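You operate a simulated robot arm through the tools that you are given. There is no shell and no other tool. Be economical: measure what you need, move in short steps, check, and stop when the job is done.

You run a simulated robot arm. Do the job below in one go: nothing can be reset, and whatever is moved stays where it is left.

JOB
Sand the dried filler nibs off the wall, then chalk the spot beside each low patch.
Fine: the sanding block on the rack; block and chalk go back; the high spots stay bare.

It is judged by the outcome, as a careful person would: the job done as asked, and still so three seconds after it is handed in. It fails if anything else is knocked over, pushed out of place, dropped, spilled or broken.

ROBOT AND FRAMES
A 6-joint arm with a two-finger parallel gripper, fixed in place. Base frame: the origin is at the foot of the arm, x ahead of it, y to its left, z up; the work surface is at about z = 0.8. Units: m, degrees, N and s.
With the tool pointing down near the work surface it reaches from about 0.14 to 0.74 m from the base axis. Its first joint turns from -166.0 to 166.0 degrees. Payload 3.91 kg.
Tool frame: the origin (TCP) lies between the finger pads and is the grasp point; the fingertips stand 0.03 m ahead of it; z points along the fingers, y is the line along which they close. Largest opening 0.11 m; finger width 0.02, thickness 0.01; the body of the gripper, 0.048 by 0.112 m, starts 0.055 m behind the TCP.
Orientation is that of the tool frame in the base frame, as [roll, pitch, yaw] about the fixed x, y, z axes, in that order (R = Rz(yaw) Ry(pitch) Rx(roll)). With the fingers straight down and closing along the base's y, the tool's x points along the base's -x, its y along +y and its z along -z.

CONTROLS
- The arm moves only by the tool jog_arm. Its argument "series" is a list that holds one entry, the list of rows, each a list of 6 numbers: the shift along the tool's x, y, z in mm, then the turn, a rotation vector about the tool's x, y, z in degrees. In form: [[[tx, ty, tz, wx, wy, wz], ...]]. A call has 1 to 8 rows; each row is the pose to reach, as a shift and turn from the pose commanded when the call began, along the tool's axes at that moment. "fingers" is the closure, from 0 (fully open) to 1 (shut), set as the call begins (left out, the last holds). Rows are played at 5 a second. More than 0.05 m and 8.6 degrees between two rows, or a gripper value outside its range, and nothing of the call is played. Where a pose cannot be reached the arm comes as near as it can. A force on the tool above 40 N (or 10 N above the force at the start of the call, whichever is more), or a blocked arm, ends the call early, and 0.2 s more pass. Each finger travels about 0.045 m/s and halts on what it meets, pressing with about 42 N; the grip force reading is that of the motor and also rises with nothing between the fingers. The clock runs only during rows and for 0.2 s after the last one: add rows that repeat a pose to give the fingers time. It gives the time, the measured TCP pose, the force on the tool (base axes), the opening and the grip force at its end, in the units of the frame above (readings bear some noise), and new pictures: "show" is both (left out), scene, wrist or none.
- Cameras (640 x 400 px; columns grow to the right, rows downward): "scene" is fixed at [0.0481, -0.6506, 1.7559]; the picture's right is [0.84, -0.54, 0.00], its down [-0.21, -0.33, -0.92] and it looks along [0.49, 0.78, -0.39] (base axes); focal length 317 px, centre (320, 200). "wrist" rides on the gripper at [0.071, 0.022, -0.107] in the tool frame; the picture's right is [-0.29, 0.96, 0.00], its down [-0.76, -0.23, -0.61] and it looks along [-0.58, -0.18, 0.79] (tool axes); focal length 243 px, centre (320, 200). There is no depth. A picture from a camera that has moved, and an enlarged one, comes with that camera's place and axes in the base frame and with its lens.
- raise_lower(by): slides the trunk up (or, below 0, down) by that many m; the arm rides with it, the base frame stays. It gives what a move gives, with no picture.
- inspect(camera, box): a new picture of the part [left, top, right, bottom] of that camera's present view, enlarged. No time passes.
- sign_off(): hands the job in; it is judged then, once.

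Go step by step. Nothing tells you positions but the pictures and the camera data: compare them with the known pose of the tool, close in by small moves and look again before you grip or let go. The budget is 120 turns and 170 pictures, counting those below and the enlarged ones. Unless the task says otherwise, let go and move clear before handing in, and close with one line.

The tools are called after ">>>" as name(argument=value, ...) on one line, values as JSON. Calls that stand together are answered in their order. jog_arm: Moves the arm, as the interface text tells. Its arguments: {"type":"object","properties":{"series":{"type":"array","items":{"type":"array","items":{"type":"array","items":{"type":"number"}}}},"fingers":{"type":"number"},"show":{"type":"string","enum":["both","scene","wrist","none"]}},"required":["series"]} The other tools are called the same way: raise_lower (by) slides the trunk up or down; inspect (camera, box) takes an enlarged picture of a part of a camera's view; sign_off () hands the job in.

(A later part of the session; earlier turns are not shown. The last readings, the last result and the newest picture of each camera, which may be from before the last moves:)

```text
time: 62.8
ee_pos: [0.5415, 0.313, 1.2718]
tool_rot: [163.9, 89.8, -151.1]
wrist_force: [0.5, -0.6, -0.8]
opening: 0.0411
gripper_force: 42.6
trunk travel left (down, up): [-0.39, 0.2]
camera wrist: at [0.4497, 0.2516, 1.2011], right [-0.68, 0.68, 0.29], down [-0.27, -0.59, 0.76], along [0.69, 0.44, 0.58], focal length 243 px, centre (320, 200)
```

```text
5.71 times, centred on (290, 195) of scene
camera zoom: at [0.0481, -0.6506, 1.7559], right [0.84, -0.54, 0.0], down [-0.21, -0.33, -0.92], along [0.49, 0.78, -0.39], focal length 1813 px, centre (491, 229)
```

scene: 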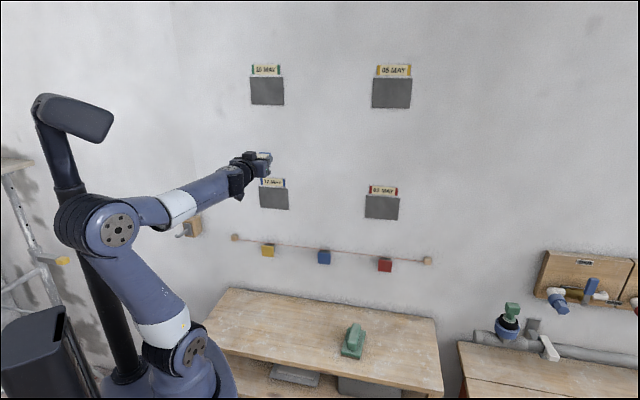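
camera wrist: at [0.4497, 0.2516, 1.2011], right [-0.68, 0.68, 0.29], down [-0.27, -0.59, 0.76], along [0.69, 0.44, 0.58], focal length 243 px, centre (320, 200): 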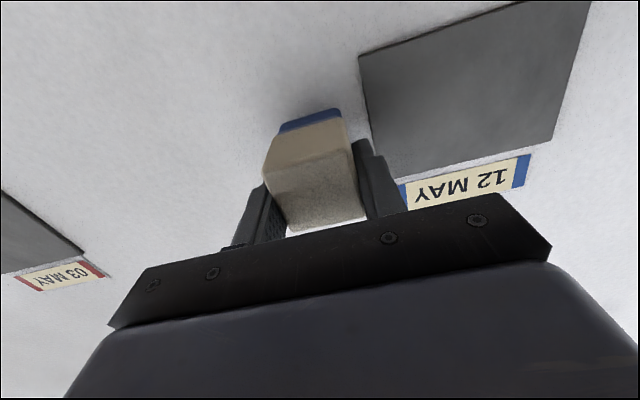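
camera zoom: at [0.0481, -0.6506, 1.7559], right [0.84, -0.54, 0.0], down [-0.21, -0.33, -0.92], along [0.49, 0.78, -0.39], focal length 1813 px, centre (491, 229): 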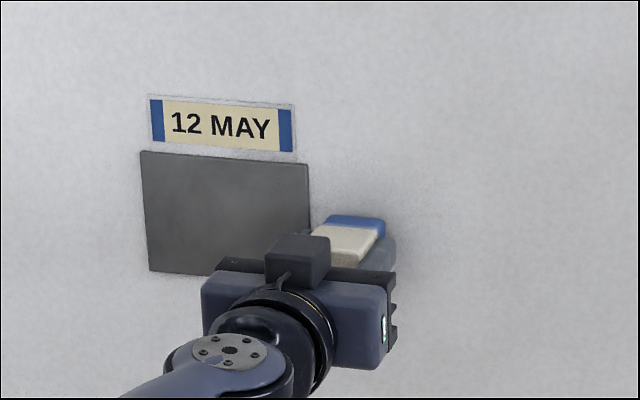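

>>> jog_arm(series=[[[0, 0, 3, 0, 0, 0], [0, 0, 6, 0, 0, 0], [0, 0, 8, 0, 0, 0], [0, 0, 9.5, 0, 0, 0], [0, 0, 11, 0, 0, 0], [0, 0, 12.5, 0, 0, 0], [0, 0, 14, 0, 0, 0]]], show="wrist")

```text
time: 64.4
ee_pos: [0.5476, 0.3193, 1.2723]
tool_rot: [141.6, 89.8, -173.5]
wrist_force: [-21.1, -19.3, -12.1]
opening: 0.0413
gripper_force: 41.9
trunk travel left (down, up): [-0.39, 0.2]
camera wrist: at [0.4568, 0.2589, 1.2014], right [-0.68, 0.68, 0.29], down [-0.27, -0.59, 0.76], along [0.69, 0.44, 0.58], focal length 243 px, centre (320, 200)
```

wrist: 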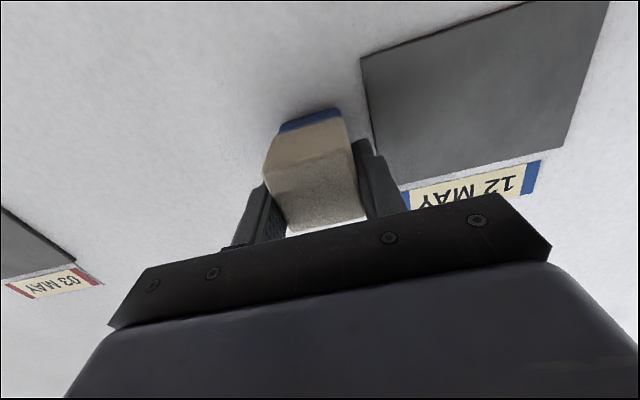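

>>> jog_arm(series=[[[0, 0, -1.5, 0, 0, 0], [6, 0, -1.5, 0, 0, 0], [-6, 0, -1.5, 0, 0, 0], [0, 0, -1.5, 0, 0, 0], [0, 0, -30, 0, 0, 0], [30, 0, -60, 0, 0, 0], [70, 0, -80, 0, 0, 0]]], show="wrist")

>>> inspect(camera="scene", box=[240, 160, 340, 230])

```text
time: 66.0
ee_pos: [0.4928, 0.2661, 1.2015]
tool_rot: [150.0, 89.8, -165.0]
wrist_force: [0.1, 0.2, -1.2]
opening: 0.0413
gripper_force: 42.0
trunk travel left (down, up): [-0.39, 0.2]
camera wrist: at [0.4024, 0.205, 1.1304], right [-0.68, 0.68, 0.29], down [-0.27, -0.59, 0.76], along [0.69, 0.44, 0.58], focal length 243 px, centre (320, 200)
```

wrist: 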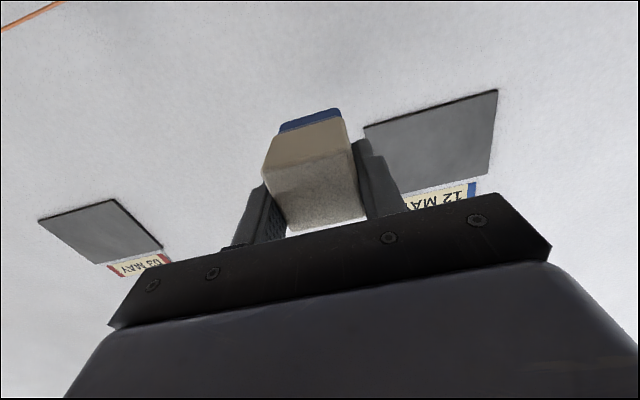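

```text
5.71 times, centred on (290, 195) of scene
camera zoom: at [0.0481, -0.6506, 1.7559], right [0.84, -0.54, 0.0], down [-0.21, -0.33, -0.92], along [0.49, 0.78, -0.39], focal length 1813 px, centre (491, 229)
```

zoom: 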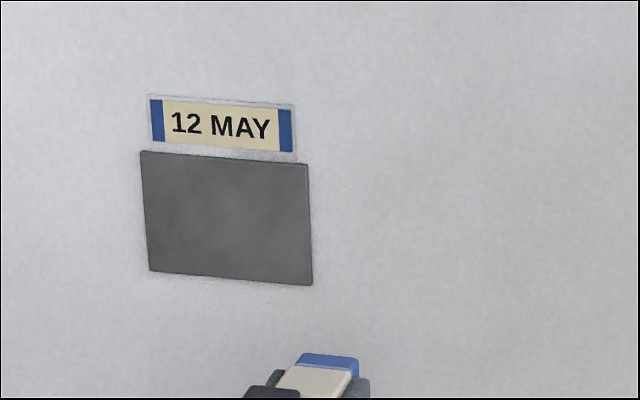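

Neither surface shows a mark yet; the strokes were short. I'll repeat on the wall beside 12 MAY with longer strokes at firm pressure.

>>> jog_arm(series=[[[-40, 0, 25, 0, 0, 0], [-70, 0, 55, 0, 0, 0], [-70, 0, 75, 0, 0, 0], [-70, 0, 79, 0, 0, 0], [-80, 0, 79, 0, 0, 0], [-90, 0, 79, 0, 0, 0], [-80, 0, 79, 0, 0, 0], [-70, 0, 79, 0, 0, 0]]], show="none")

>>> jog_arm(series=[[[10, 0, 0, 0, 0, 0], [20, 0, 0, 0, 0, 0], [10, 0, 0, 0, 0, 0], [0, 0, 0, 0, 0, 0], [0, 0, 0, 0, 0, 0], [0, 0, -30, 0, 0, 0], [30, 0, -60, 0, 0, 0], [70, 0, -80, 0, 0, 0]]], show="none")

>>> inspect(camera="scene", box=[240, 160, 340, 230])

```text
time: 67.8
ee_pos: [0.5465, 0.3203, 1.2747]
tool_rot: [7.4, 89.8, 52.4]
wrist_force: [-11.0, -12.2, 6.8]
opening: 0.0411
gripper_force: 42.1
trunk travel left (down, up): [-0.39, 0.2]
```

```text
time: 69.6
ee_pos: [0.4933, 0.2662, 1.2012]
tool_rot: [139.0, 89.8, -176.3]
wrist_force: [-0.2, 0.2, -0.8]
opening: 0.0413
gripper_force: 42.4
trunk travel left (down, up): [-0.39, 0.2]
```

```text
5.71 times, centred on (290, 195) of scene
camera zoom: at [0.0481, -0.6506, 1.7559], right [0.84, -0.54, 0.0], down [-0.21, -0.33, -0.92], along [0.49, 0.78, -0.39], focal length 1813 px, centre (491, 229)
```

zoom: 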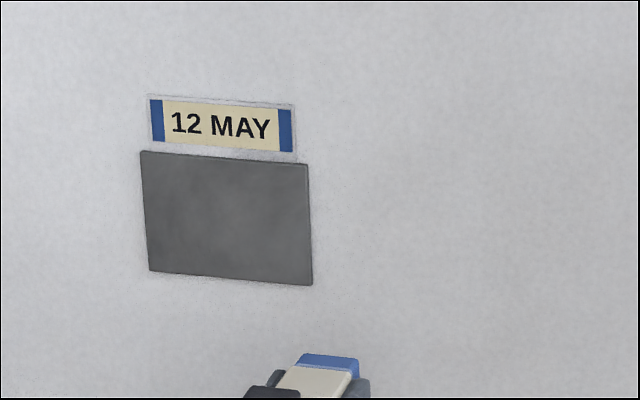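

>>> inspect(camera="wrist", box=[340, 70, 520, 220])

>>> inspect(camera="scene", box=[250, 172, 350, 222])

>>> inspect(camera="scene", box=[286, 216, 306, 232])

```text
2.67 times, centred on (430, 145) of wrist
camera zoom: at [0.4023, 0.2044, 1.1305], right [-0.68, 0.68, 0.29], down [-0.27, -0.59, 0.76], along [0.69, 0.44, 0.58], focal length 647 px, centre (27, 347)
```

zoom: 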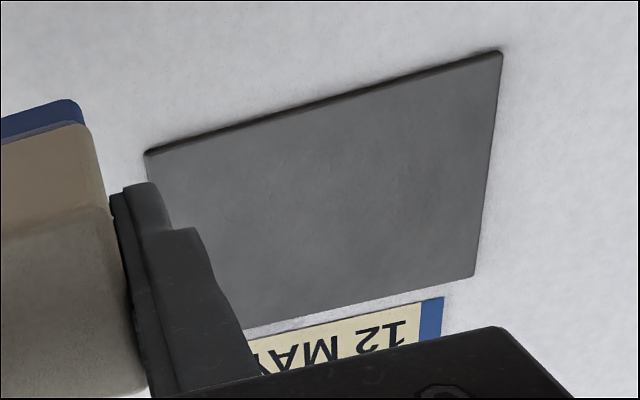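

```text
6.40 times, centred on (300, 197) of scene
camera zoom: at [0.0481, -0.6506, 1.7559], right [0.84, -0.54, 0.0], down [-0.21, -0.33, -0.92], along [0.49, 0.78, -0.39], focal length 2030 px, centre (448, 219)
```

zoom: 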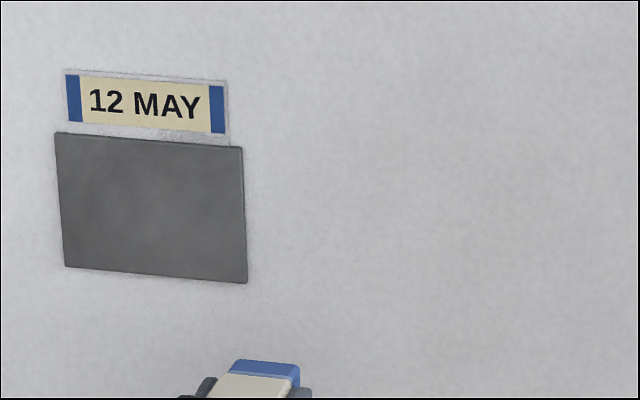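

```text
16.00 times, centred on (296, 224) of scene
camera zoom: at [0.0481, -0.6506, 1.7559], right [0.84, -0.54, 0.0], down [-0.21, -0.33, -0.92], along [0.49, 0.78, -0.39], focal length 5076 px, centre (704, -184)
```

zoom: 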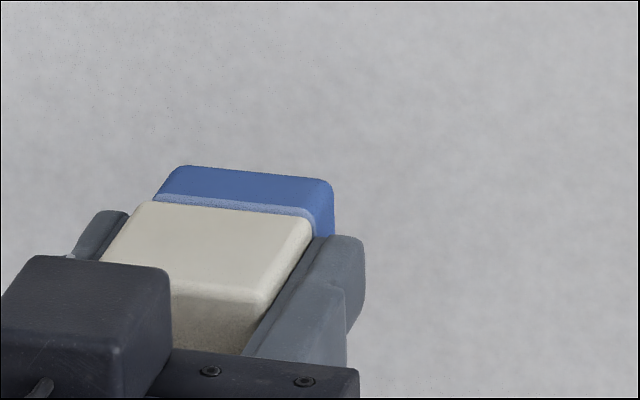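

No trace. I'll give the slate a proper firm press with a dwell and a longer stroke to settle which surface takes chalk.

>>> jog_arm(series=[[[-20, 30, 0, 0, 0, 0], [-45, 60, 10, 0, 0, 0], [-69, 91, 25, 0, 0, 0], [-69, 91, 50, 0, 0, 0], [-69, 91, 65, 0, 0, 0], [-69, 91, 69, 0, 0, 0], [-69, 91, 71, 0, 0, 0], [-69, 91, 71, 0, 0, 0]]], show="none")

>>> jog_arm(series=[[[0, 0, 1.5, 0, 0, 0], [0, 0, 1.5, 0, 0, 0], [0, 0, 1.5, 0, 0, 0], [0, 0, 1.5, 0, 0, 0], [0, 0, 1.5, 0, 0, 0], [0, 0, 1.5, 0, 0, 0], [0, 0, 1.5, 0, 0, 0], [0, 0, 1.5, 0, 0, 0]]], show="none")

```text
time: 71.4
ee_pos: [0.4792, 0.3793, 1.269]
tool_rot: [158.2, 89.9, -156.8]
wrist_force: [1.0, -0.1, -0.4]
opening: 0.0414
gripper_force: 42.9
trunk travel left (down, up): [-0.39, 0.2]
```

```text
time: 73.2
ee_pos: [0.4793, 0.3806, 1.2701]
tool_rot: [159.9, 89.8, -155.3]
wrist_force: [0.0, -0.5, -1.0]
opening: 0.0415
gripper_force: 42.4
trunk travel left (down, up): [-0.39, 0.2]
```

>>> jog_arm(series=[[[0, 0, 1, 0, 0, 0], [0, 0, 2, 0, 0, 0], [0, 0, 3, 0, 0, 0], [0, 0, 3, 0, 0, 0], [0, 0, 3, 0, 0, 0], [0, 0, 3, 0, 0, 0], [0, 0, 3, 0, 0, 0], [0, 0, 3, 0, 0, 0]]], show="none")

>>> jog_arm(series=[[[0, 10, 0, 0, 0, 0], [0, 20, 0, 0, 0, 0], [0, 30, 0, 0, 0, 0], [0, 15, 0, 0, 0, 0], [0, 0, 0, 0, 0, 0], [0, -15, 0, 0, 0, 0], [0, -30, 0, 0, 0, 0], [0, -15, 0, 0, 0, 0]]], show="wrist")

```text
time: 75.0
ee_pos: [0.4803, 0.3809, 1.2709]
tool_rot: [116.2, 89.9, 161.1]
wrist_force: [-14.5, -15.5, -10.0]
opening: 0.0411
gripper_force: 42.5
trunk travel left (down, up): [-0.39, 0.2]
```

```text
time: 76.8
ee_pos: [0.4925, 0.3685, 1.2713]
tool_rot: [113.8, 89.9, 158.5]
wrist_force: [-6.2, -18.4, -0.6]
opening: 0.0413
gripper_force: 41.8
out of reach, approached as far as the arm can: row 3
trunk travel left (down, up): [-0.39, 0.2]
camera wrist: at [0.4017, 0.3082, 1.2008], right [-0.67, 0.68, 0.29], down [-0.27, -0.59, 0.76], along [0.69, 0.43, 0.58], focal length 243 px, centre (320, 200)
```

wrist: 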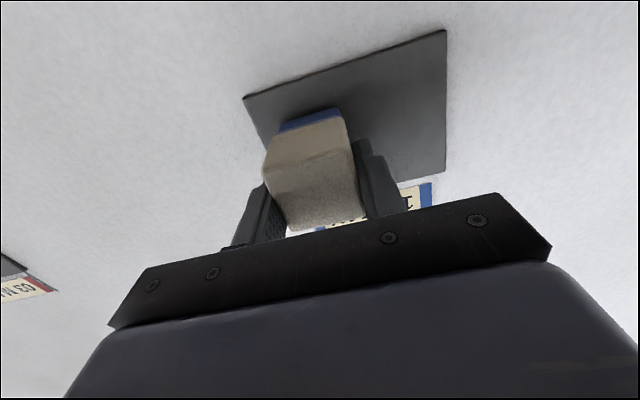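

>>> jog_arm(series=[[[0, 0, -30, 0, 0, 0], [30, 0, -60, 0, 0, 0], [70, 0, -80, 0, 0, 0]]])

>>> inspect(camera="scene", box=[250, 170, 310, 220])

```text
time: 77.6
ee_pos: [0.4367, 0.3156, 1.1995]
tool_rot: [138.0, 89.9, -177.2]
wrist_force: [0.4, 0.4, -0.6]
opening: 0.041
gripper_force: 42.1
trunk travel left (down, up): [-0.39, 0.2]
camera wrist: at [0.3454, 0.2543, 1.1299], right [-0.68, 0.68, 0.29], down [-0.27, -0.59, 0.76], along [0.69, 0.44, 0.58], focal length 243 px, centre (320, 200)
```

scene: 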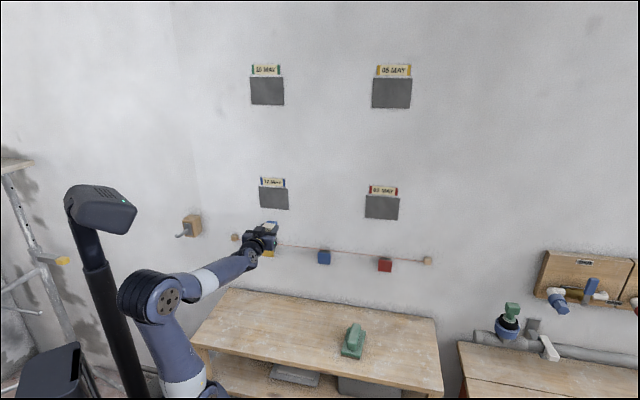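
wrist: 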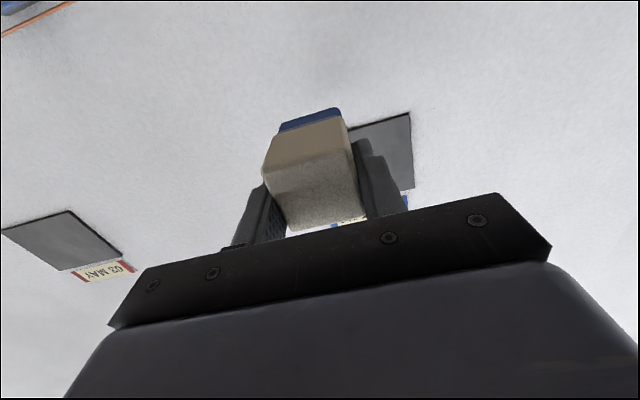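

```text
8.00 times, centred on (280, 195) of scene
camera zoom: at [0.0481, -0.6506, 1.7559], right [0.84, -0.54, 0.0], down [-0.21, -0.33, -0.92], along [0.49, 0.78, -0.39], focal length 2538 px, centre (640, 240)
```

zoom: 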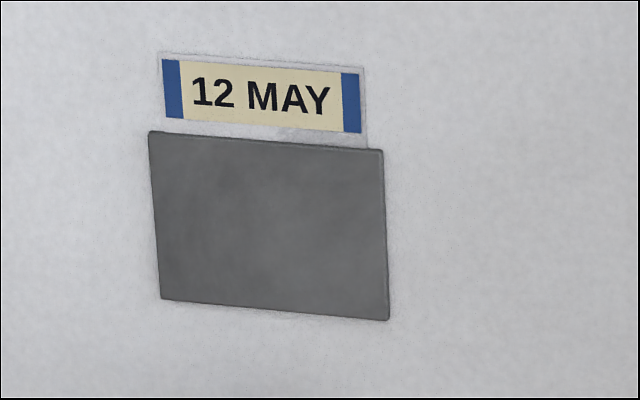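

Slate stays unmarked. I'll sweep the chalk lightly along the wall from beside 12 MAY toward 03 MAY and watch where it takes.

>>> jog_arm(series=[[[-25, -25, 10, 0, 0, 0], [-50, -50, 25, 0, 0, 0], [-73, -76, 45, 0, 0, 0], [-73, -76, 65, 0, 0, 0], [-73, -76, 76, 0, 0, 0], [-73, -76, 79, 0, 0, 0], [-73, -76, 80, 0, 0, 0], [-73, -76, 80, 0, 0, 0]]], show="none")

```text
time: 79.4
ee_pos: [0.5464, 0.3175, 1.2729]
tool_rot: [161.9, 89.8, -153.1]
wrist_force: [-0.1, 0.2, -0.9]
opening: 0.0412
gripper_force: 41.7
trunk travel left (down, up): [-0.39, 0.2]
```

>>> jog_arm(series=[[[0, 0, 2, 0, 0, 0], [0, 0, 3.5, 0, 0, 0], [0, -15, 3.5, 0, 0, 0], [0, -30, 3.5, 0, 0, 0], [0, -45, 3.5, 0, 0, 0], [0, -60, 3.5, 0, 0, 0], [0, -75, 3.5, 0, 0, 0], [0, -90, 3.5, 0, 0, 0]]], show="wrist")

>>> inspect(camera="scene", box=[250, 170, 350, 240])

```text
time: 81.2
ee_pos: [0.6103, 0.2563, 1.2736]
tool_rot: [58.1, 90.0, 103.1]
wrist_force: [-13.0, -6.7, -1.4]
opening: 0.0413
gripper_force: 41.8
trunk travel left (down, up): [-0.39, 0.2]
camera wrist: at [0.5197, 0.1955, 1.2034], right [-0.68, 0.68, 0.29], down [-0.27, -0.59, 0.76], along [0.69, 0.44, 0.58], focal length 243 px, centre (320, 200)
```

wrist: 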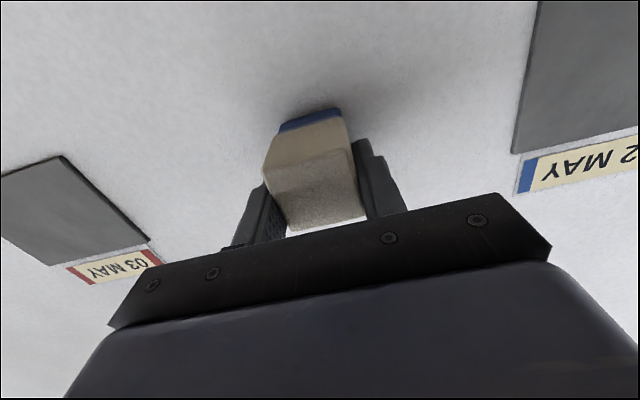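

```text
5.71 times, centred on (300, 205) of scene
camera zoom: at [0.0481, -0.6506, 1.7559], right [0.84, -0.54, 0.0], down [-0.21, -0.33, -0.92], along [0.49, 0.78, -0.39], focal length 1813 px, centre (434, 171)
```

zoom: 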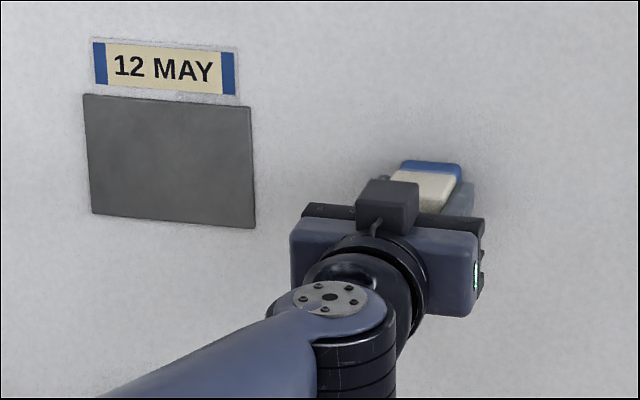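

Still nothing. I'll back off and turn the chalk's working end toward the scene camera to see what it really is.

>>> jog_arm(series=[[[0, 0, -40, 0, 0, 0], [0, 0, -75, 8, 0, 0], [0, 0, -110, 16, 0, 0], [0, 0, -145, 24, 0, 0], [0, 0, -180, 32, 0, 0], [0, 0, -215, 40, 0, 0], [0, 0, -250, 48, 0, 0], [0, 0, -270, 56, 0, 0]]], show="scene")

>>> jog_arm(series=[[[0, 0, 0, 8, 0, 0], [0, 0, 0, 16, 0, 0], [0, 0, 0, 24, 0, 0], [0, 0, 0, 32, 0, 0], [0, 0, 0, 40, 0, 0], [0, 0, 0, 48, 0, 0], [0, 0, 0, 54, 0, 0]]], show="scene")

```text
time: 83.0
ee_pos: [0.4205, 0.0655, 1.2736]
tool_rot: [-145.3, 89.8, -156.4]
wrist_force: [0.1, 0.2, -0.8]
opening: 0.0415
gripper_force: 42.2
trunk travel left (down, up): [-0.39, 0.2]
```

scene: 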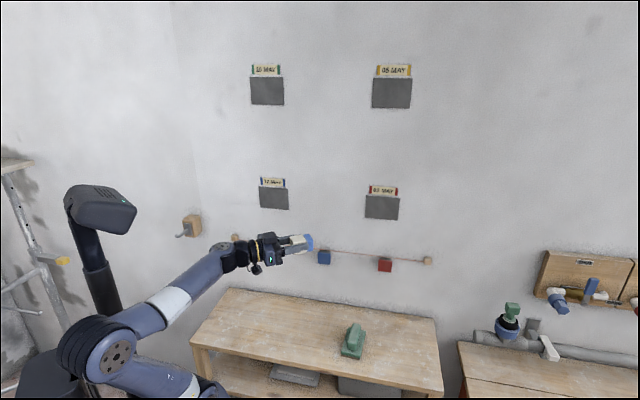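

```text
time: 84.6
ee_pos: [0.4217, 0.0663, 1.2745]
tool_rot: [-94.5, 89.9, -159.6]
wrist_force: [0.3, 1.1, -0.9]
opening: 0.0413
gripper_force: 41.8
trunk travel left (down, up): [-0.39, 0.2]
```

scene: 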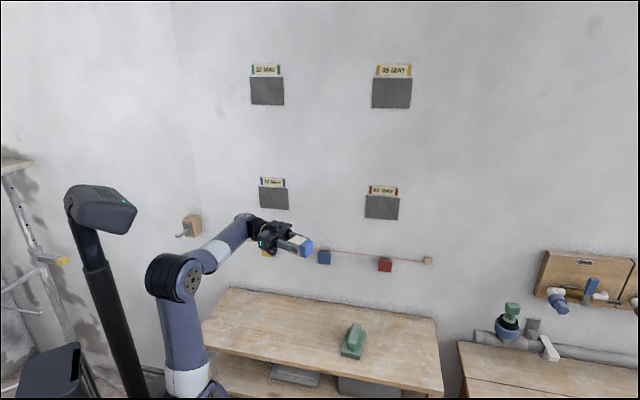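

>>> inspect(camera="scene", box=[270, 220, 330, 265])

>>> inspect(camera="scene", box=[220, 160, 440, 290])

```text
8.89 times, centred on (300, 242) of scene
camera zoom: at [0.0481, -0.6506, 1.7559], right [0.84, -0.54, 0.0], down [-0.21, -0.33, -0.92], along [0.49, 0.78, -0.39], focal length 2820 px, centre (498, -178)
```

zoom: 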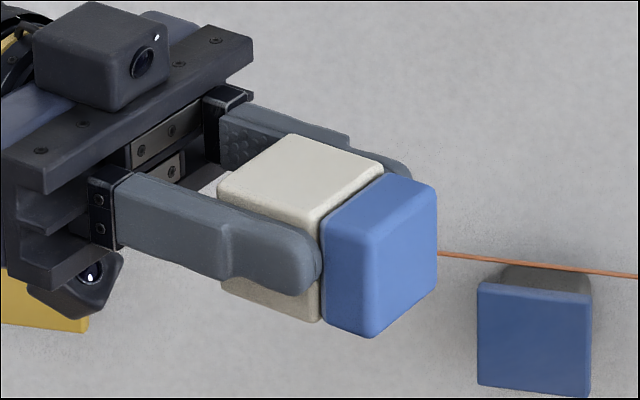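

```text
2.91 times, centred on (330, 225) of scene
camera zoom: at [0.0481, -0.6506, 1.7559], right [0.84, -0.54, 0.0], down [-0.21, -0.33, -0.92], along [0.49, 0.78, -0.39], focal length 923 px, centre (291, 127)
```

zoom: 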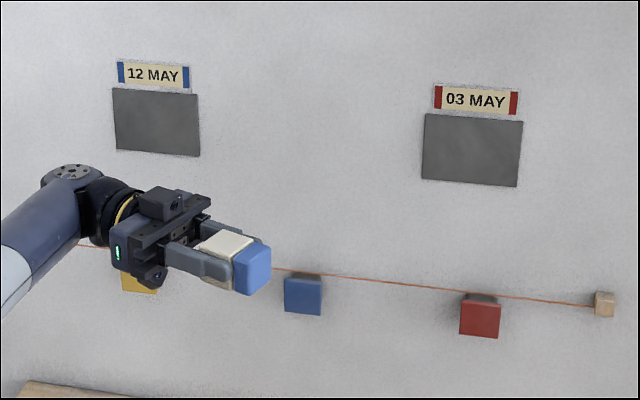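

The working face is solid blue chalk, so I'm using the right end. I'll swing back and try the wall beside 03 MAY (its left side), then its slate.

>>> jog_arm(series=[[[0, 0, 0, -8, 0, 0], [0, 0, 0, -16, 0, 0], [0, 0, 0, -24, 0, 0], [0, 0, 0, -32, 0, 0], [0, 0, 0, -40, 0, 0], [0, 0, 0, -48, 0, 0], [0, 0, 0, -54, 0, 0]]], show="none")

>>> jog_arm(series=[[[0, 16, 32, -7, 0, 0], [0, 33, 64, -14, 0, 0], [0, 49, 96, -21, 0, 0], [0, 65, 128, -28, 0, 0], [0, 82, 160, -35, 0, 0], [0, 98, 192, -42, 0, 0], [0, 114, 225, -49, 0, 0], [0, 130, 250, -56, 0, 0]]])

```text
time: 86.2
ee_pos: [0.4214, 0.0655, 1.2728]
tool_rot: [-134.4, 89.8, -145.4]
wrist_force: [0.5, 0.3, 0.0]
opening: 0.0412
gripper_force: 41.9
trunk travel left (down, up): [-0.39, 0.2]
```

```text
time: 88.0
ee_pos: [0.6927, 0.144, 1.2741]
tool_rot: [161.2, 89.8, -153.6]
wrist_force: [-1.0, -0.1, -0.9]
opening: 0.0412
gripper_force: 41.7
trunk travel left (down, up): [-0.39, 0.2]
camera wrist: at [0.6009, 0.0845, 1.2033], right [-0.68, 0.68, 0.29], down [-0.26, -0.59, 0.76], along [0.69, 0.44, 0.58], focal length 243 px, centre (320, 200)
```

scene: 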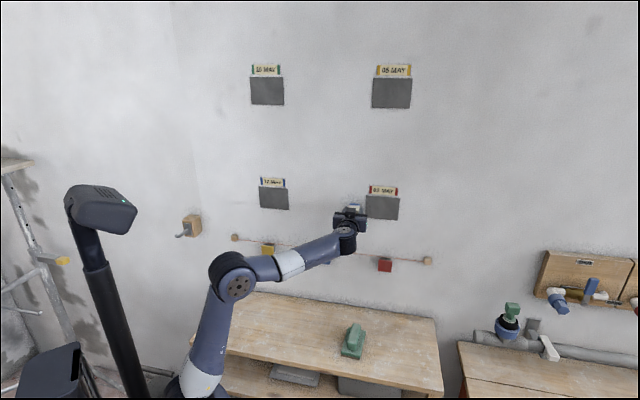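
wrist: 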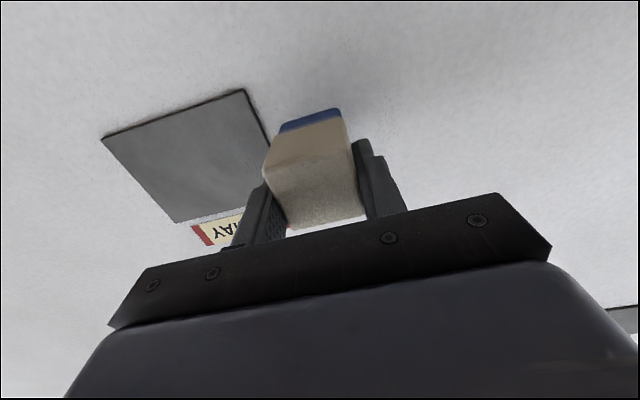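

>>> jog_arm(series=[[[0, 0, 10, 0, 0, 0], [0, 0, 17, 0, 0, 0], [0, 0, 20, 0, 0, 0], [0, 0, 22, 0, 0, 0], [0, 0, 23.5, 0, 0, 0], [10, 0, 23.5, 0, 0, 0], [-10, 0, 23.5, 0, 0, 0], [0, 0, 23.5, 0, 0, 0]]], show="none")

>>> jog_arm(series=[[[0, 10, 0, 0, 0, 0], [0, 20, 0, 0, 0, 0], [0, 30, 0, 0, 0, 0], [0, 30, -30, 0, 0, 0], [30, 30, -50, 0, 0, 0], [70, 30, -60, 0, 0, 0]]], show="scene")

>>> inspect(camera="scene", box=[320, 170, 420, 240])

```text
time: 89.8
ee_pos: [0.7067, 0.1592, 1.2772]
tool_rot: [-7.3, 89.7, 37.6]
wrist_force: [-10.2, -16.1, 7.2]
opening: 0.0412
gripper_force: 41.6
trunk travel left (down, up): [-0.39, 0.2]
```

```text
time: 91.2
ee_pos: [0.6442, 0.1417, 1.202]
tool_rot: [-174.9, 89.9, -129.7]
wrist_force: [-0.3, 0.6, -1.0]
opening: 0.0412
gripper_force: 41.7
trunk travel left (down, up): [-0.39, 0.2]
```

scene: 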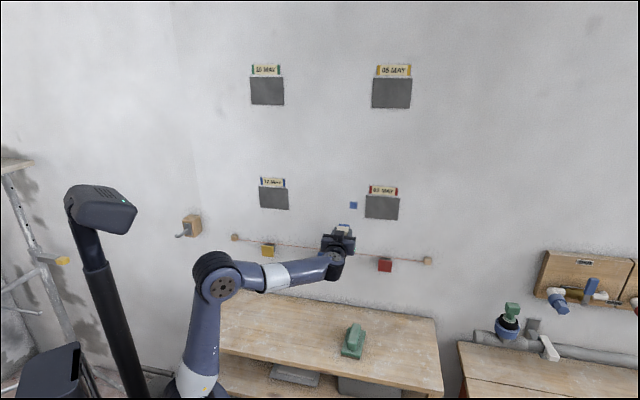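

```text
5.71 times, centred on (370, 205) of scene
camera zoom: at [0.0481, -0.6506, 1.7559], right [0.84, -0.54, 0.0], down [-0.21, -0.33, -0.92], along [0.49, 0.78, -0.39], focal length 1813 px, centre (34, 171)
```

zoom: 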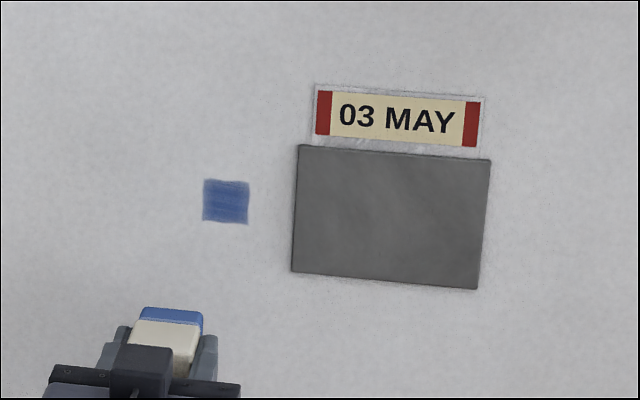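

A blue mark appeared left of 03 MAY, centred about 0.107 m left of the patch centre, so the spots are on the left. For 12 MAY that's further left, so I'll move up and over, then lower the trunk more for reach.

>>> jog_arm(series=[[[-22, 38, -10, 0, 0, 0], [-44, 76, -20, 0, 0, 0], [-66, 115, -20, 0, 0, 0], [-87, 153, -20, 0, 0, 0], [-109, 192, -20, 0, 0, 0]]], show="none")

>>> jog_arm(series=[[[-22, 38, 0, 0, 0, 0], [-44, 76, 0, 0, 0, 0], [-66, 115, 0, 0, 0, 0], [-87, 153, 0, 0, 0, 0], [-109, 191, 0, 0, 0, 0]]])

```text
time: 92.4
ee_pos: [0.4949, 0.2631, 1.3136]
tool_rot: [128.3, 89.8, 173.3]
wrist_force: [0.3, 0.2, -0.5]
opening: 0.041
gripper_force: 42.3
trunk travel left (down, up): [-0.39, 0.2]
```

```text
time: 93.6
ee_pos: [0.3586, 0.3981, 1.4233]
tool_rot: [140.6, 90.0, -174.4]
wrist_force: [-0.3, -0.9, -0.6]
opening: 0.0413
gripper_force: 41.9
trunk travel left (down, up): [-0.39, 0.2]
camera wrist: at [0.2676, 0.3382, 1.3528], right [-0.68, 0.68, 0.29], down [-0.27, -0.59, 0.76], along [0.69, 0.44, 0.58], focal length 243 px, centre (320, 200)
```

scene: 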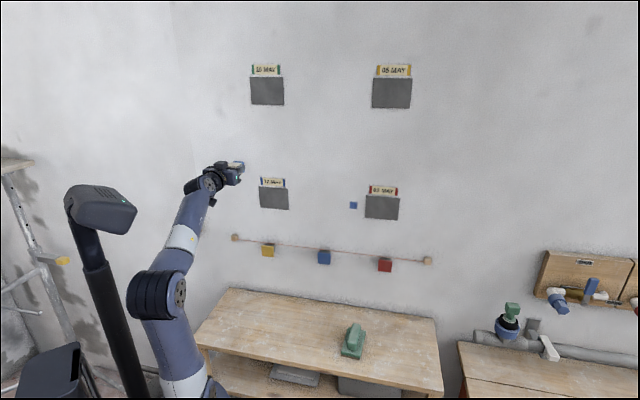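
wrist: 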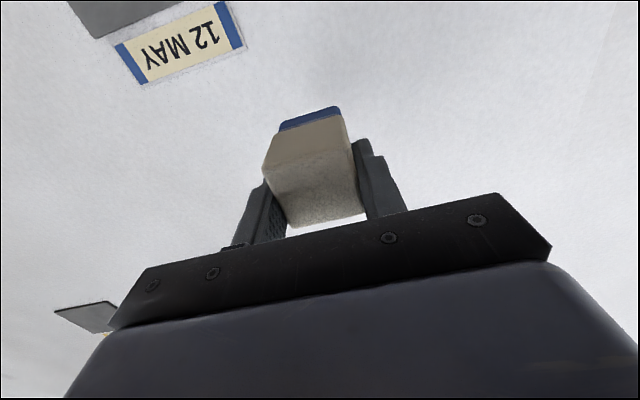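

>>> raise_lower(by=-0.15)

>>> jog_arm(series=[[[0, 10, 15, 0, 0, 0], [0, 14, 30, 0, 0, 0], [0, 14, 45, 0, 0, 0], [0, 14, 55, 0, 0, 0], [0, 14, 55, 0, 0, 0]]])

>>> inspect(camera="scene", box=[200, 160, 300, 230])

```text
time: 95.3
ee_pos: [0.3597, 0.3985, 1.272]
tool_rot: [158.7, 89.9, -156.3]
wrist_force: [-0.2, 0.0, -1.1]
opening: 0.0412
gripper_force: 42.0
trunk travel left (down, up): [-0.24, 0.35]
```

```text
time: 96.5
ee_pos: [0.3886, 0.4476, 1.2703]
tool_rot: [161.3, 89.9, -153.8]
wrist_force: [0.4, 0.1, -0.6]
opening: 0.0412
gripper_force: 42.4
trunk travel left (down, up): [-0.24, 0.35]
camera wrist: at [0.297, 0.3868, 1.2022], right [-0.68, 0.68, 0.29], down [-0.27, -0.59, 0.76], along [0.69, 0.44, 0.58], focal length 243 px, centre (320, 200)
```

scene: 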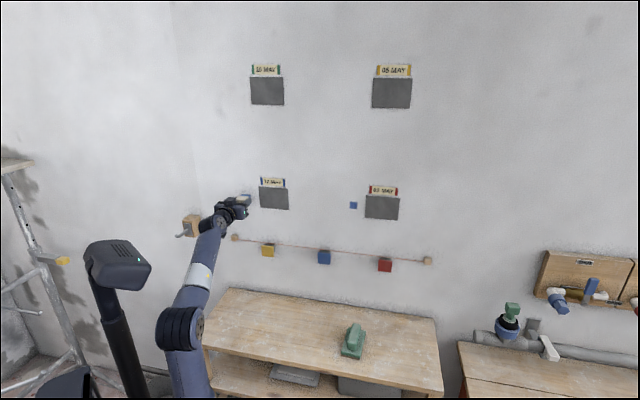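
wrist: 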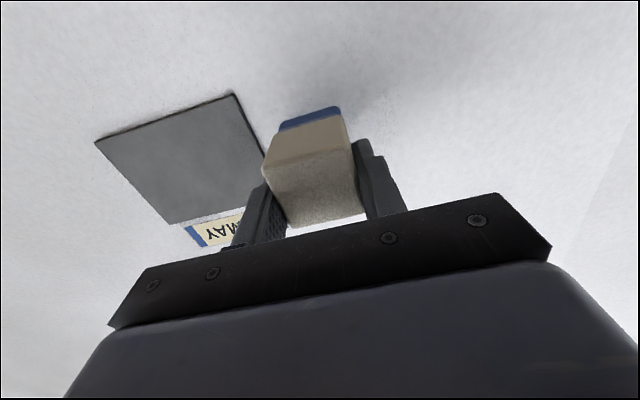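

```text
5.71 times, centred on (250, 195) of scene
camera zoom: at [0.0481, -0.6506, 1.7559], right [0.84, -0.54, 0.0], down [-0.21, -0.33, -0.92], along [0.49, 0.78, -0.39], focal length 1813 px, centre (720, 229)
```

zoom: 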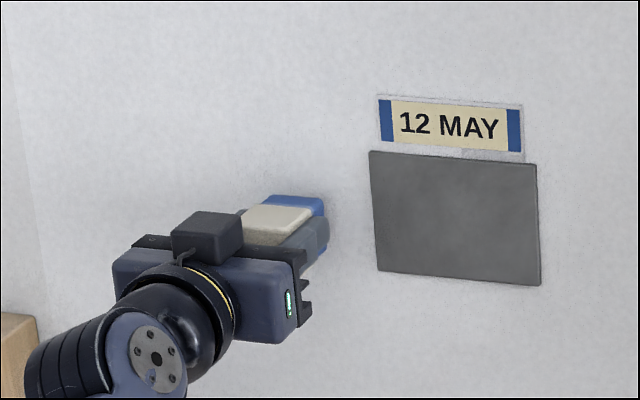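

>>> jog_arm(series=[[[0, 0, 10, 0, 0, 0], [0, 0, 17, 0, 0, 0], [0, 0, 20, 0, 0, 0], [0, 0, 22, 0, 0, 0], [0, 0, 23.5, 0, 0, 0], [10, 0, 23.5, 0, 0, 0], [-10, 0, 23.5, 0, 0, 0], [0, 0, 23.5, 0, 0, 0]]], show="none")

>>> jog_arm(series=[[[0, 8, 0, 0, 0, 0], [0, 0, 0, 0, 0, 0], [0, -8, 0, 0, 0, 0], [0, 0, 0, 0, 0, 0], [0, 0, -30, 0, 0, 0], [30, 0, -50, 0, 0, 0], [70, 0, -60, 0, 0, 0]]], show="none")

>>> inspect(camera="scene", box=[200, 160, 300, 230])

```text
time: 98.3
ee_pos: [0.403, 0.4617, 1.2764]
tool_rot: [5.4, 89.6, 50.4]
wrist_force: [-10.8, -10.6, 6.1]
opening: 0.0411
gripper_force: 42.1
trunk travel left (down, up): [-0.24, 0.35]
```

```text
time: 99.9
ee_pos: [0.3618, 0.4219, 1.2037]
tool_rot: [169.9, 89.9, -145.0]
wrist_force: [0.4, 0.8, -1.3]
opening: 0.0414
gripper_force: 41.6
trunk travel left (down, up): [-0.24, 0.35]
```

```text
5.71 times, centred on (250, 195) of scene
camera zoom: at [0.0481, -0.6506, 1.7559], right [0.84, -0.54, 0.0], down [-0.21, -0.33, -0.92], along [0.49, 0.78, -0.39], focal length 1813 px, centre (720, 229)
```

zoom: 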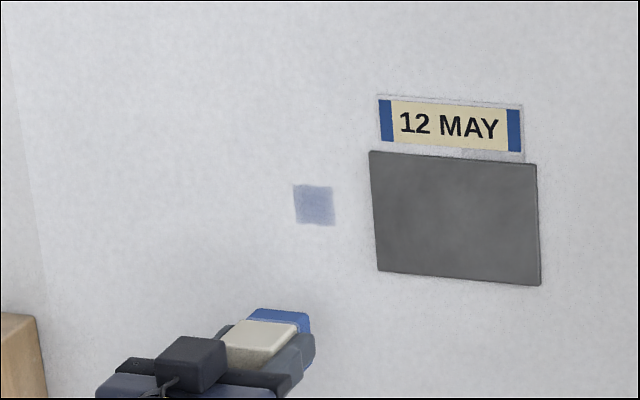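

The 12 MAY mark took but is faint; I'll rub it more.

>>> jog_arm(series=[[[-40, 0, 20, 0, 0, 0], [-70, 0, 45, 0, 0, 0], [-70, 0, 58, 0, 0, 0], [-70, 0, 60, 0, 0, 0], [-70, 12, 60, 0, 0, 0], [-70, 0, 60, 0, 0, 0], [-70, -12, 60, 0, 0, 0], [-70, 0, 60, 0, 0, 0]]], show="none")

>>> jog_arm(series=[[[0, 12, 0, 0, 0, 0], [0, 0, 0, 0, 0, 0], [0, -12, 0, 0, 0, 0], [0, 0, 0, 0, 0, 0], [12, 0, 0, 0, 0, 0], [0, 0, 0, 0, 0, 0], [-12, 0, 0, 0, 0, 0], [0, 0, 0, 0, 0, 0]]], show="none")

>>> jog_arm(series=[[[0, 12, 0, 0, 0, 0], [0, -12, 0, 0, 0, 0], [0, 0, 0, 0, 0, 0], [0, 0, -30, 0, 0, 0], [30, 0, -50, 0, 0, 0], [70, 0, -60, 0, 0, 0]]], show="none")

>>> inspect(camera="scene", box=[200, 160, 300, 230])

```text
time: 101.7
ee_pos: [0.4048, 0.4581, 1.2752]
tool_rot: [35.9, 89.9, 80.6]
wrist_force: [-8.7, -22.3, 0.1]
opening: 0.0412
gripper_force: 42.3
trunk travel left (down, up): [-0.24, 0.35]
```

```text
time: 103.1
ee_pos: [0.4023, 0.4609, 1.267]
tool_rot: [164.7, 89.4, -150.4]
wrist_force: [-18.1, -21.6, -8.4]
opening: 0.0413
gripper_force: 42.1
trunk travel left (down, up): [-0.24, 0.35]
stopped in row 6: the force on the tool passed its limit (the readings are from after the stop); the commanded pose is now the measured one
```

```text
time: 104.5
ee_pos: [0.364, 0.4222, 1.1947]
tool_rot: [175.6, 89.3, -139.6]
wrist_force: [0.2, -0.7, -0.6]
opening: 0.041
gripper_force: 42.7
trunk travel left (down, up): [-0.24, 0.35]
```

```text
5.71 times, centred on (250, 195) of scene
camera zoom: at [0.0481, -0.6506, 1.7559], right [0.84, -0.54, 0.0], down [-0.21, -0.33, -0.92], along [0.49, 0.78, -0.39], focal length 1813 px, centre (720, 229)
```

zoom: 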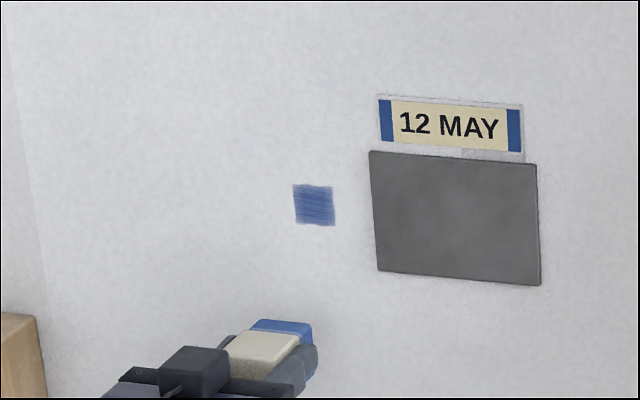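

>>> inspect(camera="scene", box=[230, 170, 410, 240])

>>> inspect(camera="scene", box=[335, 190, 375, 220])

>>> inspect(camera="scene", box=[235, 182, 275, 212])

```text
3.56 times, centred on (320, 205) of scene
camera zoom: at [0.0481, -0.6506, 1.7559], right [0.84, -0.54, 0.0], down [-0.21, -0.33, -0.92], along [0.49, 0.78, -0.39], focal length 1128 px, centre (320, 182)
```

zoom: 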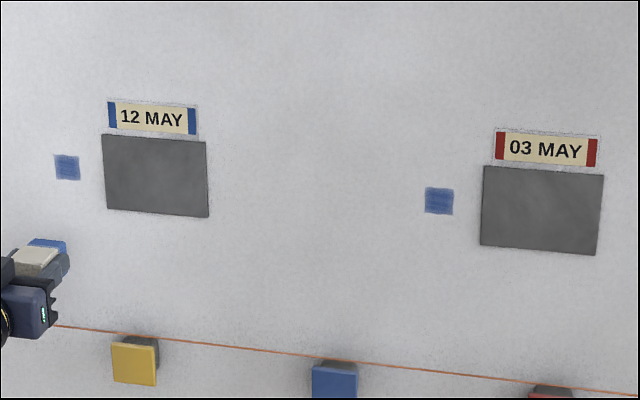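

```text
13.33 times, centred on (355, 205) of scene
camera zoom: at [0.0481, -0.6506, 1.7559], right [0.84, -0.54, 0.0], down [-0.21, -0.33, -0.92], along [0.49, 0.78, -0.39], focal length 4230 px, centre (-147, 133)
```

zoom: 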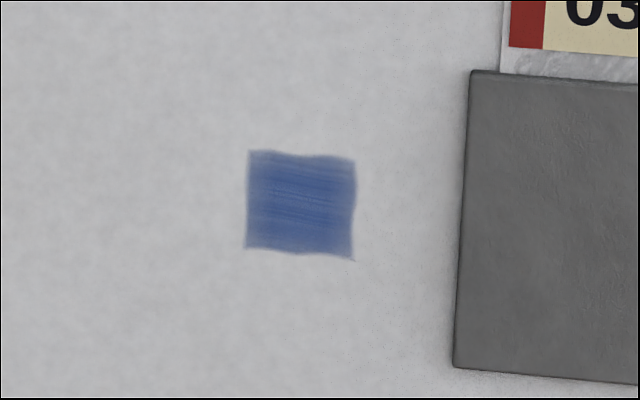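

```text
13.33 times, centred on (255, 197) of scene
camera zoom: at [0.0481, -0.6506, 1.7559], right [0.84, -0.54, 0.0], down [-0.21, -0.33, -0.92], along [0.49, 0.78, -0.39], focal length 4230 px, centre (1187, 240)
```

zoom: 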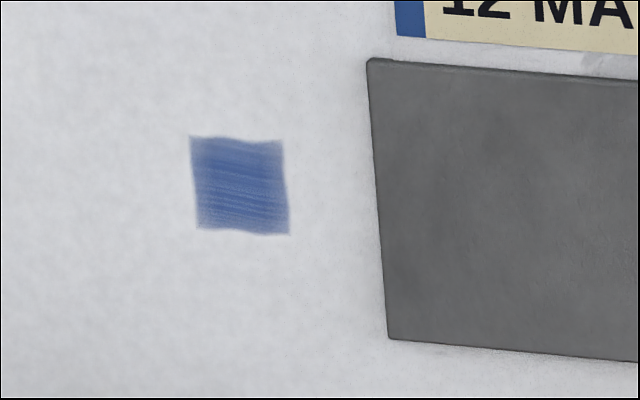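

The 12 MAY mark is slightly lighter than the other; one more quick rub.

>>> jog_arm(series=[[[-40, 0, 20, 0, 0, 0], [-78, 0, 40, 0, 0, 0], [-78, 0, 54, 0, 0, 0], [-78, 0, 57, 0, 0, 0], [-78, 10, 57, 0, 0, 0], [-78, 0, 57, 0, 0, 0], [-78, -10, 57, 0, 0, 0], [-78, 0, 57, 0, 0, 0]]], show="none")

>>> jog_arm(series=[[[0, 10, 0, 0, 0, 0], [0, 0, 0, 0, 0, 0], [0, -10, 0, 0, 0, 0], [0, 0, 0, 0, 0, 0], [0, 0, -30, 0, 0, 0], [0, 0, -70, 0, 0, 0], [-30, 0, -100, 0, 0, 0], [-60, 0, -120, 0, 0, 0]]], show="none")

>>> inspect(camera="scene", box=[235, 182, 275, 212])

```text
time: 106.3
ee_pos: [0.4035, 0.4602, 1.2731]
tool_rot: [170.4, 89.4, -144.8]
wrist_force: [-5.3, -9.5, -1.1]
opening: 0.0413
gripper_force: 42.1
trunk travel left (down, up): [-0.24, 0.35]
```

```text
time: 108.1
ee_pos: [0.3199, 0.3782, 1.3337]
tool_rot: [174.4, 89.3, -140.7]
wrist_force: [-0.1, 0.5, -0.9]
opening: 0.0413
gripper_force: 42.1
trunk travel left (down, up): [-0.24, 0.35]
```

```text
13.33 times, centred on (255, 197) of scene
camera zoom: at [0.0481, -0.6506, 1.7559], right [0.84, -0.54, 0.0], down [-0.21, -0.33, -0.92], along [0.49, 0.78, -0.39], focal length 4230 px, centre (1187, 240)
```

zoom: 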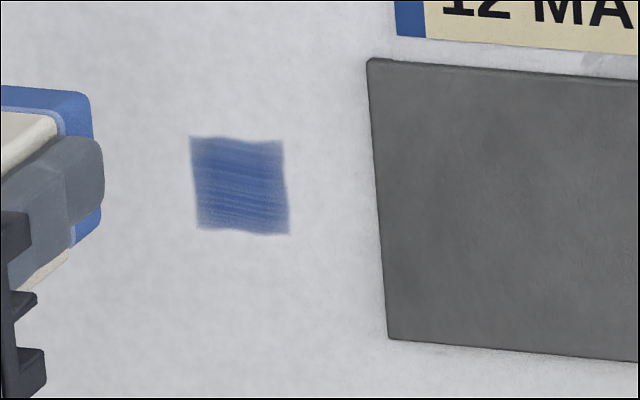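

Mark is solid. Now I'll bring the chalk back: move over the bench, raise the trunk, untip and descend.

>>> jog_arm(series=[[[22, -30, -17, 0, 0, 0], [44, -60, -34, 0, 0, 0], [67, -89, -51, 0, 0, 0], [89, -119, -68, 0, 0, 0], [112, -148, -86, 0, 0, 0], [134, -178, -103, 0, 0, 0]]], show="scene")

>>> raise_lower(by=0.35)

```text
time: 109.4
ee_pos: [0.3124, 0.2836, 1.2032]
tool_rot: [160.3, 87.1, -139.8]
wrist_force: [0.2, -0.4, -1.6]
opening: 0.0413
gripper_force: 42.0
trunk travel left (down, up): [-0.24, 0.35]
stopped in row 6: the arm was blocked; the commanded pose is now the measured one
```

scene: 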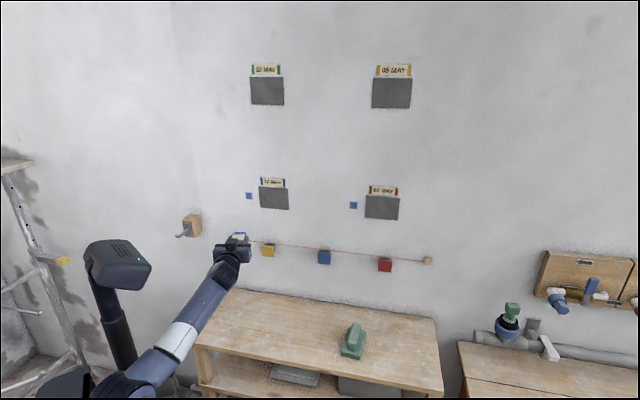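

```text
time: 112.8
ee_pos: [0.3149, 0.2829, 1.5516]
tool_rot: [160.7, 87.0, -139.7]
wrist_force: [0.5, -1.2, -0.7]
opening: 0.0413
gripper_force: 41.9
trunk travel left (down, up): [-0.59, 0.0]
```

>>> jog_arm(series=[[[20, 0, 0, 0, 8, 0], [40, 0, 0, 0, 16, 0], [60, 0, 0, 0, 24, 0], [80, 0, 0, 0, 32, 0], [100, 0, 0, 0, 40, 0], [120, 0, 0, 0, 48, 0], [140, 0, 0, 0, 56, 0], [160, 0, 0, 0, 64, 0]]], show="scene")

```text
time: 114.6
ee_pos: [0.3089, 0.2769, 1.3937]
tool_rot: [178.8, 23.1, -120.8]
wrist_force: [0.6, 0.4, 0.0]
opening: 0.0411
gripper_force: 41.6
trunk travel left (down, up): [-0.59, 0.0]
```

scene: 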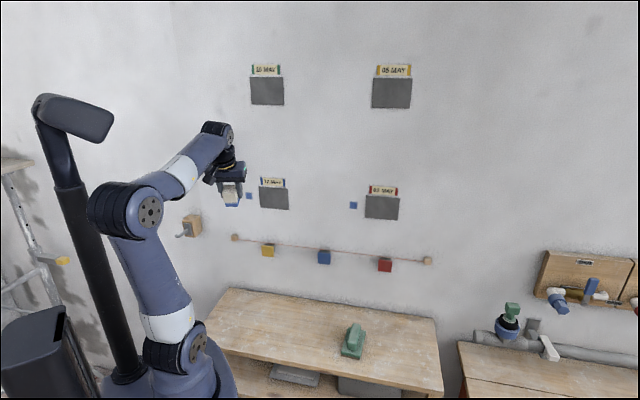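

>>> jog_arm(series=[[[0, 0, 0, 0, 8, 0], [0, 0, 0, 0, 16, 0], [0, 0, 0, 0, 23.1, 0], [0, 0, 0, 0, 23.1, 0]]], show="none")

```text
time: 115.6
ee_pos: [0.3066, 0.2772, 1.3936]
tool_rot: [179.0, 0.0, -120.3]
wrist_force: [0.0, -0.4, -2.3]
opening: 0.0409
gripper_force: 42.1
trunk travel left (down, up): [-0.59, 0.0]
```

>>> jog_arm(series=[[[-3, -16, 43, 0.2, 0, 2.5], [-5, -32, 86, 0.4, 0, 5], [-8, -49, 129, 0.6, 0, 7.5], [-10, -65, 172, 0.8, 0, 10], [-13, -81, 215, 1, 0, 12.5], [-15, -97, 258, 1, 0, 15], [-18, -113, 301, 1, 0, 17], [-20, -129, 344, 1, 0, 18.7]]])

>>> inspect(camera="scene", box=[230, 250, 370, 350])

```text
time: 117.4
ee_pos: [0.4261, 0.2326, 1.0469]
tool_rot: [-180.0, -0.1, -139.2]
wrist_force: [-0.7, -0.3, -0.9]
opening: 0.0412
gripper_force: 41.7
trunk travel left (down, up): [-0.59, 0.0]
camera wrist: at [0.3577, 0.2028, 1.1543], right [-0.41, 0.91, 0.0], down [0.73, 0.32, 0.61], along [0.55, 0.25, -0.8], focal length 243 px, centre (320, 200)
```

scene: 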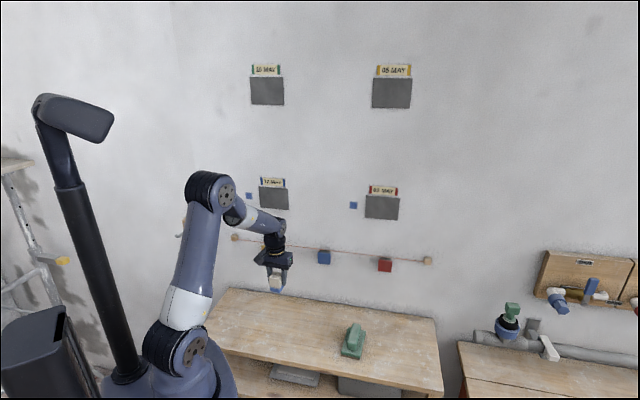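
wrist: 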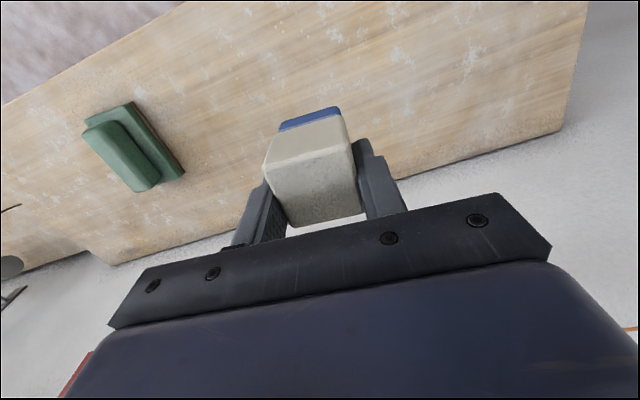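

```text
4.00 times, centred on (300, 300) of scene
camera zoom: at [0.0481, -0.6506, 1.7559], right [0.84, -0.54, 0.0], down [-0.21, -0.33, -0.92], along [0.49, 0.78, -0.39], focal length 1269 px, centre (400, -200)
```

zoom: 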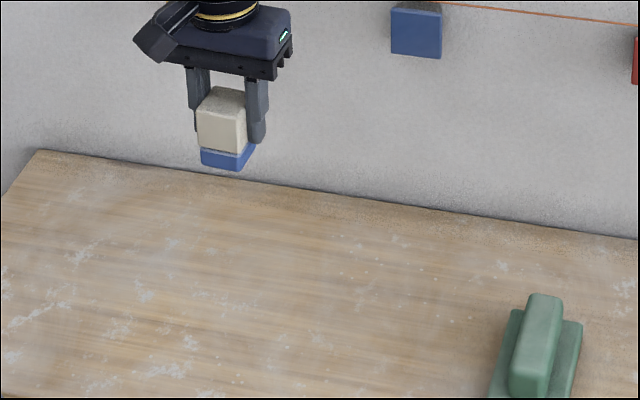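

>>> jog_arm(series=[[[0, -2, 45, 0, 0, 0], [0, -4, 90, 0, 0, 0], [0, -4, 135, 0, 0, 0], [0, -4, 170, 0, 0, 0], [0, -4, 188, 0, 0, 0], [0, -4, 194, 0, 0, 0], [0, -4, 194, 0, 0, 0]]], show="none")

>>> jog_arm(series=[[[0, 0, 1, 0, 0, 0], [0, 0, 2, 0, 0, 0], [0, 0, 3, 0, 0, 0], [0, 0, 4, 0, 0, 0], [0, 0, 4, 0, 0, 0]]], show="none")

```text
time: 119.0
ee_pos: [0.4264, 0.2294, 0.852]
tool_rot: [180.0, -0.1, -139.1]
wrist_force: [0.2, 0.5, -0.9]
opening: 0.0415
gripper_force: 42.2
trunk travel left (down, up): [-0.59, 0.0]
```

```text
time: 120.2
ee_pos: [0.4253, 0.23, 0.8512]
tool_rot: [-180.0, 0.1, -139.3]
wrist_force: [-2.3, 0.1, 18.8]
opening: 0.0414
gripper_force: 42.0
trunk travel left (down, up): [-0.59, 0.0]
```

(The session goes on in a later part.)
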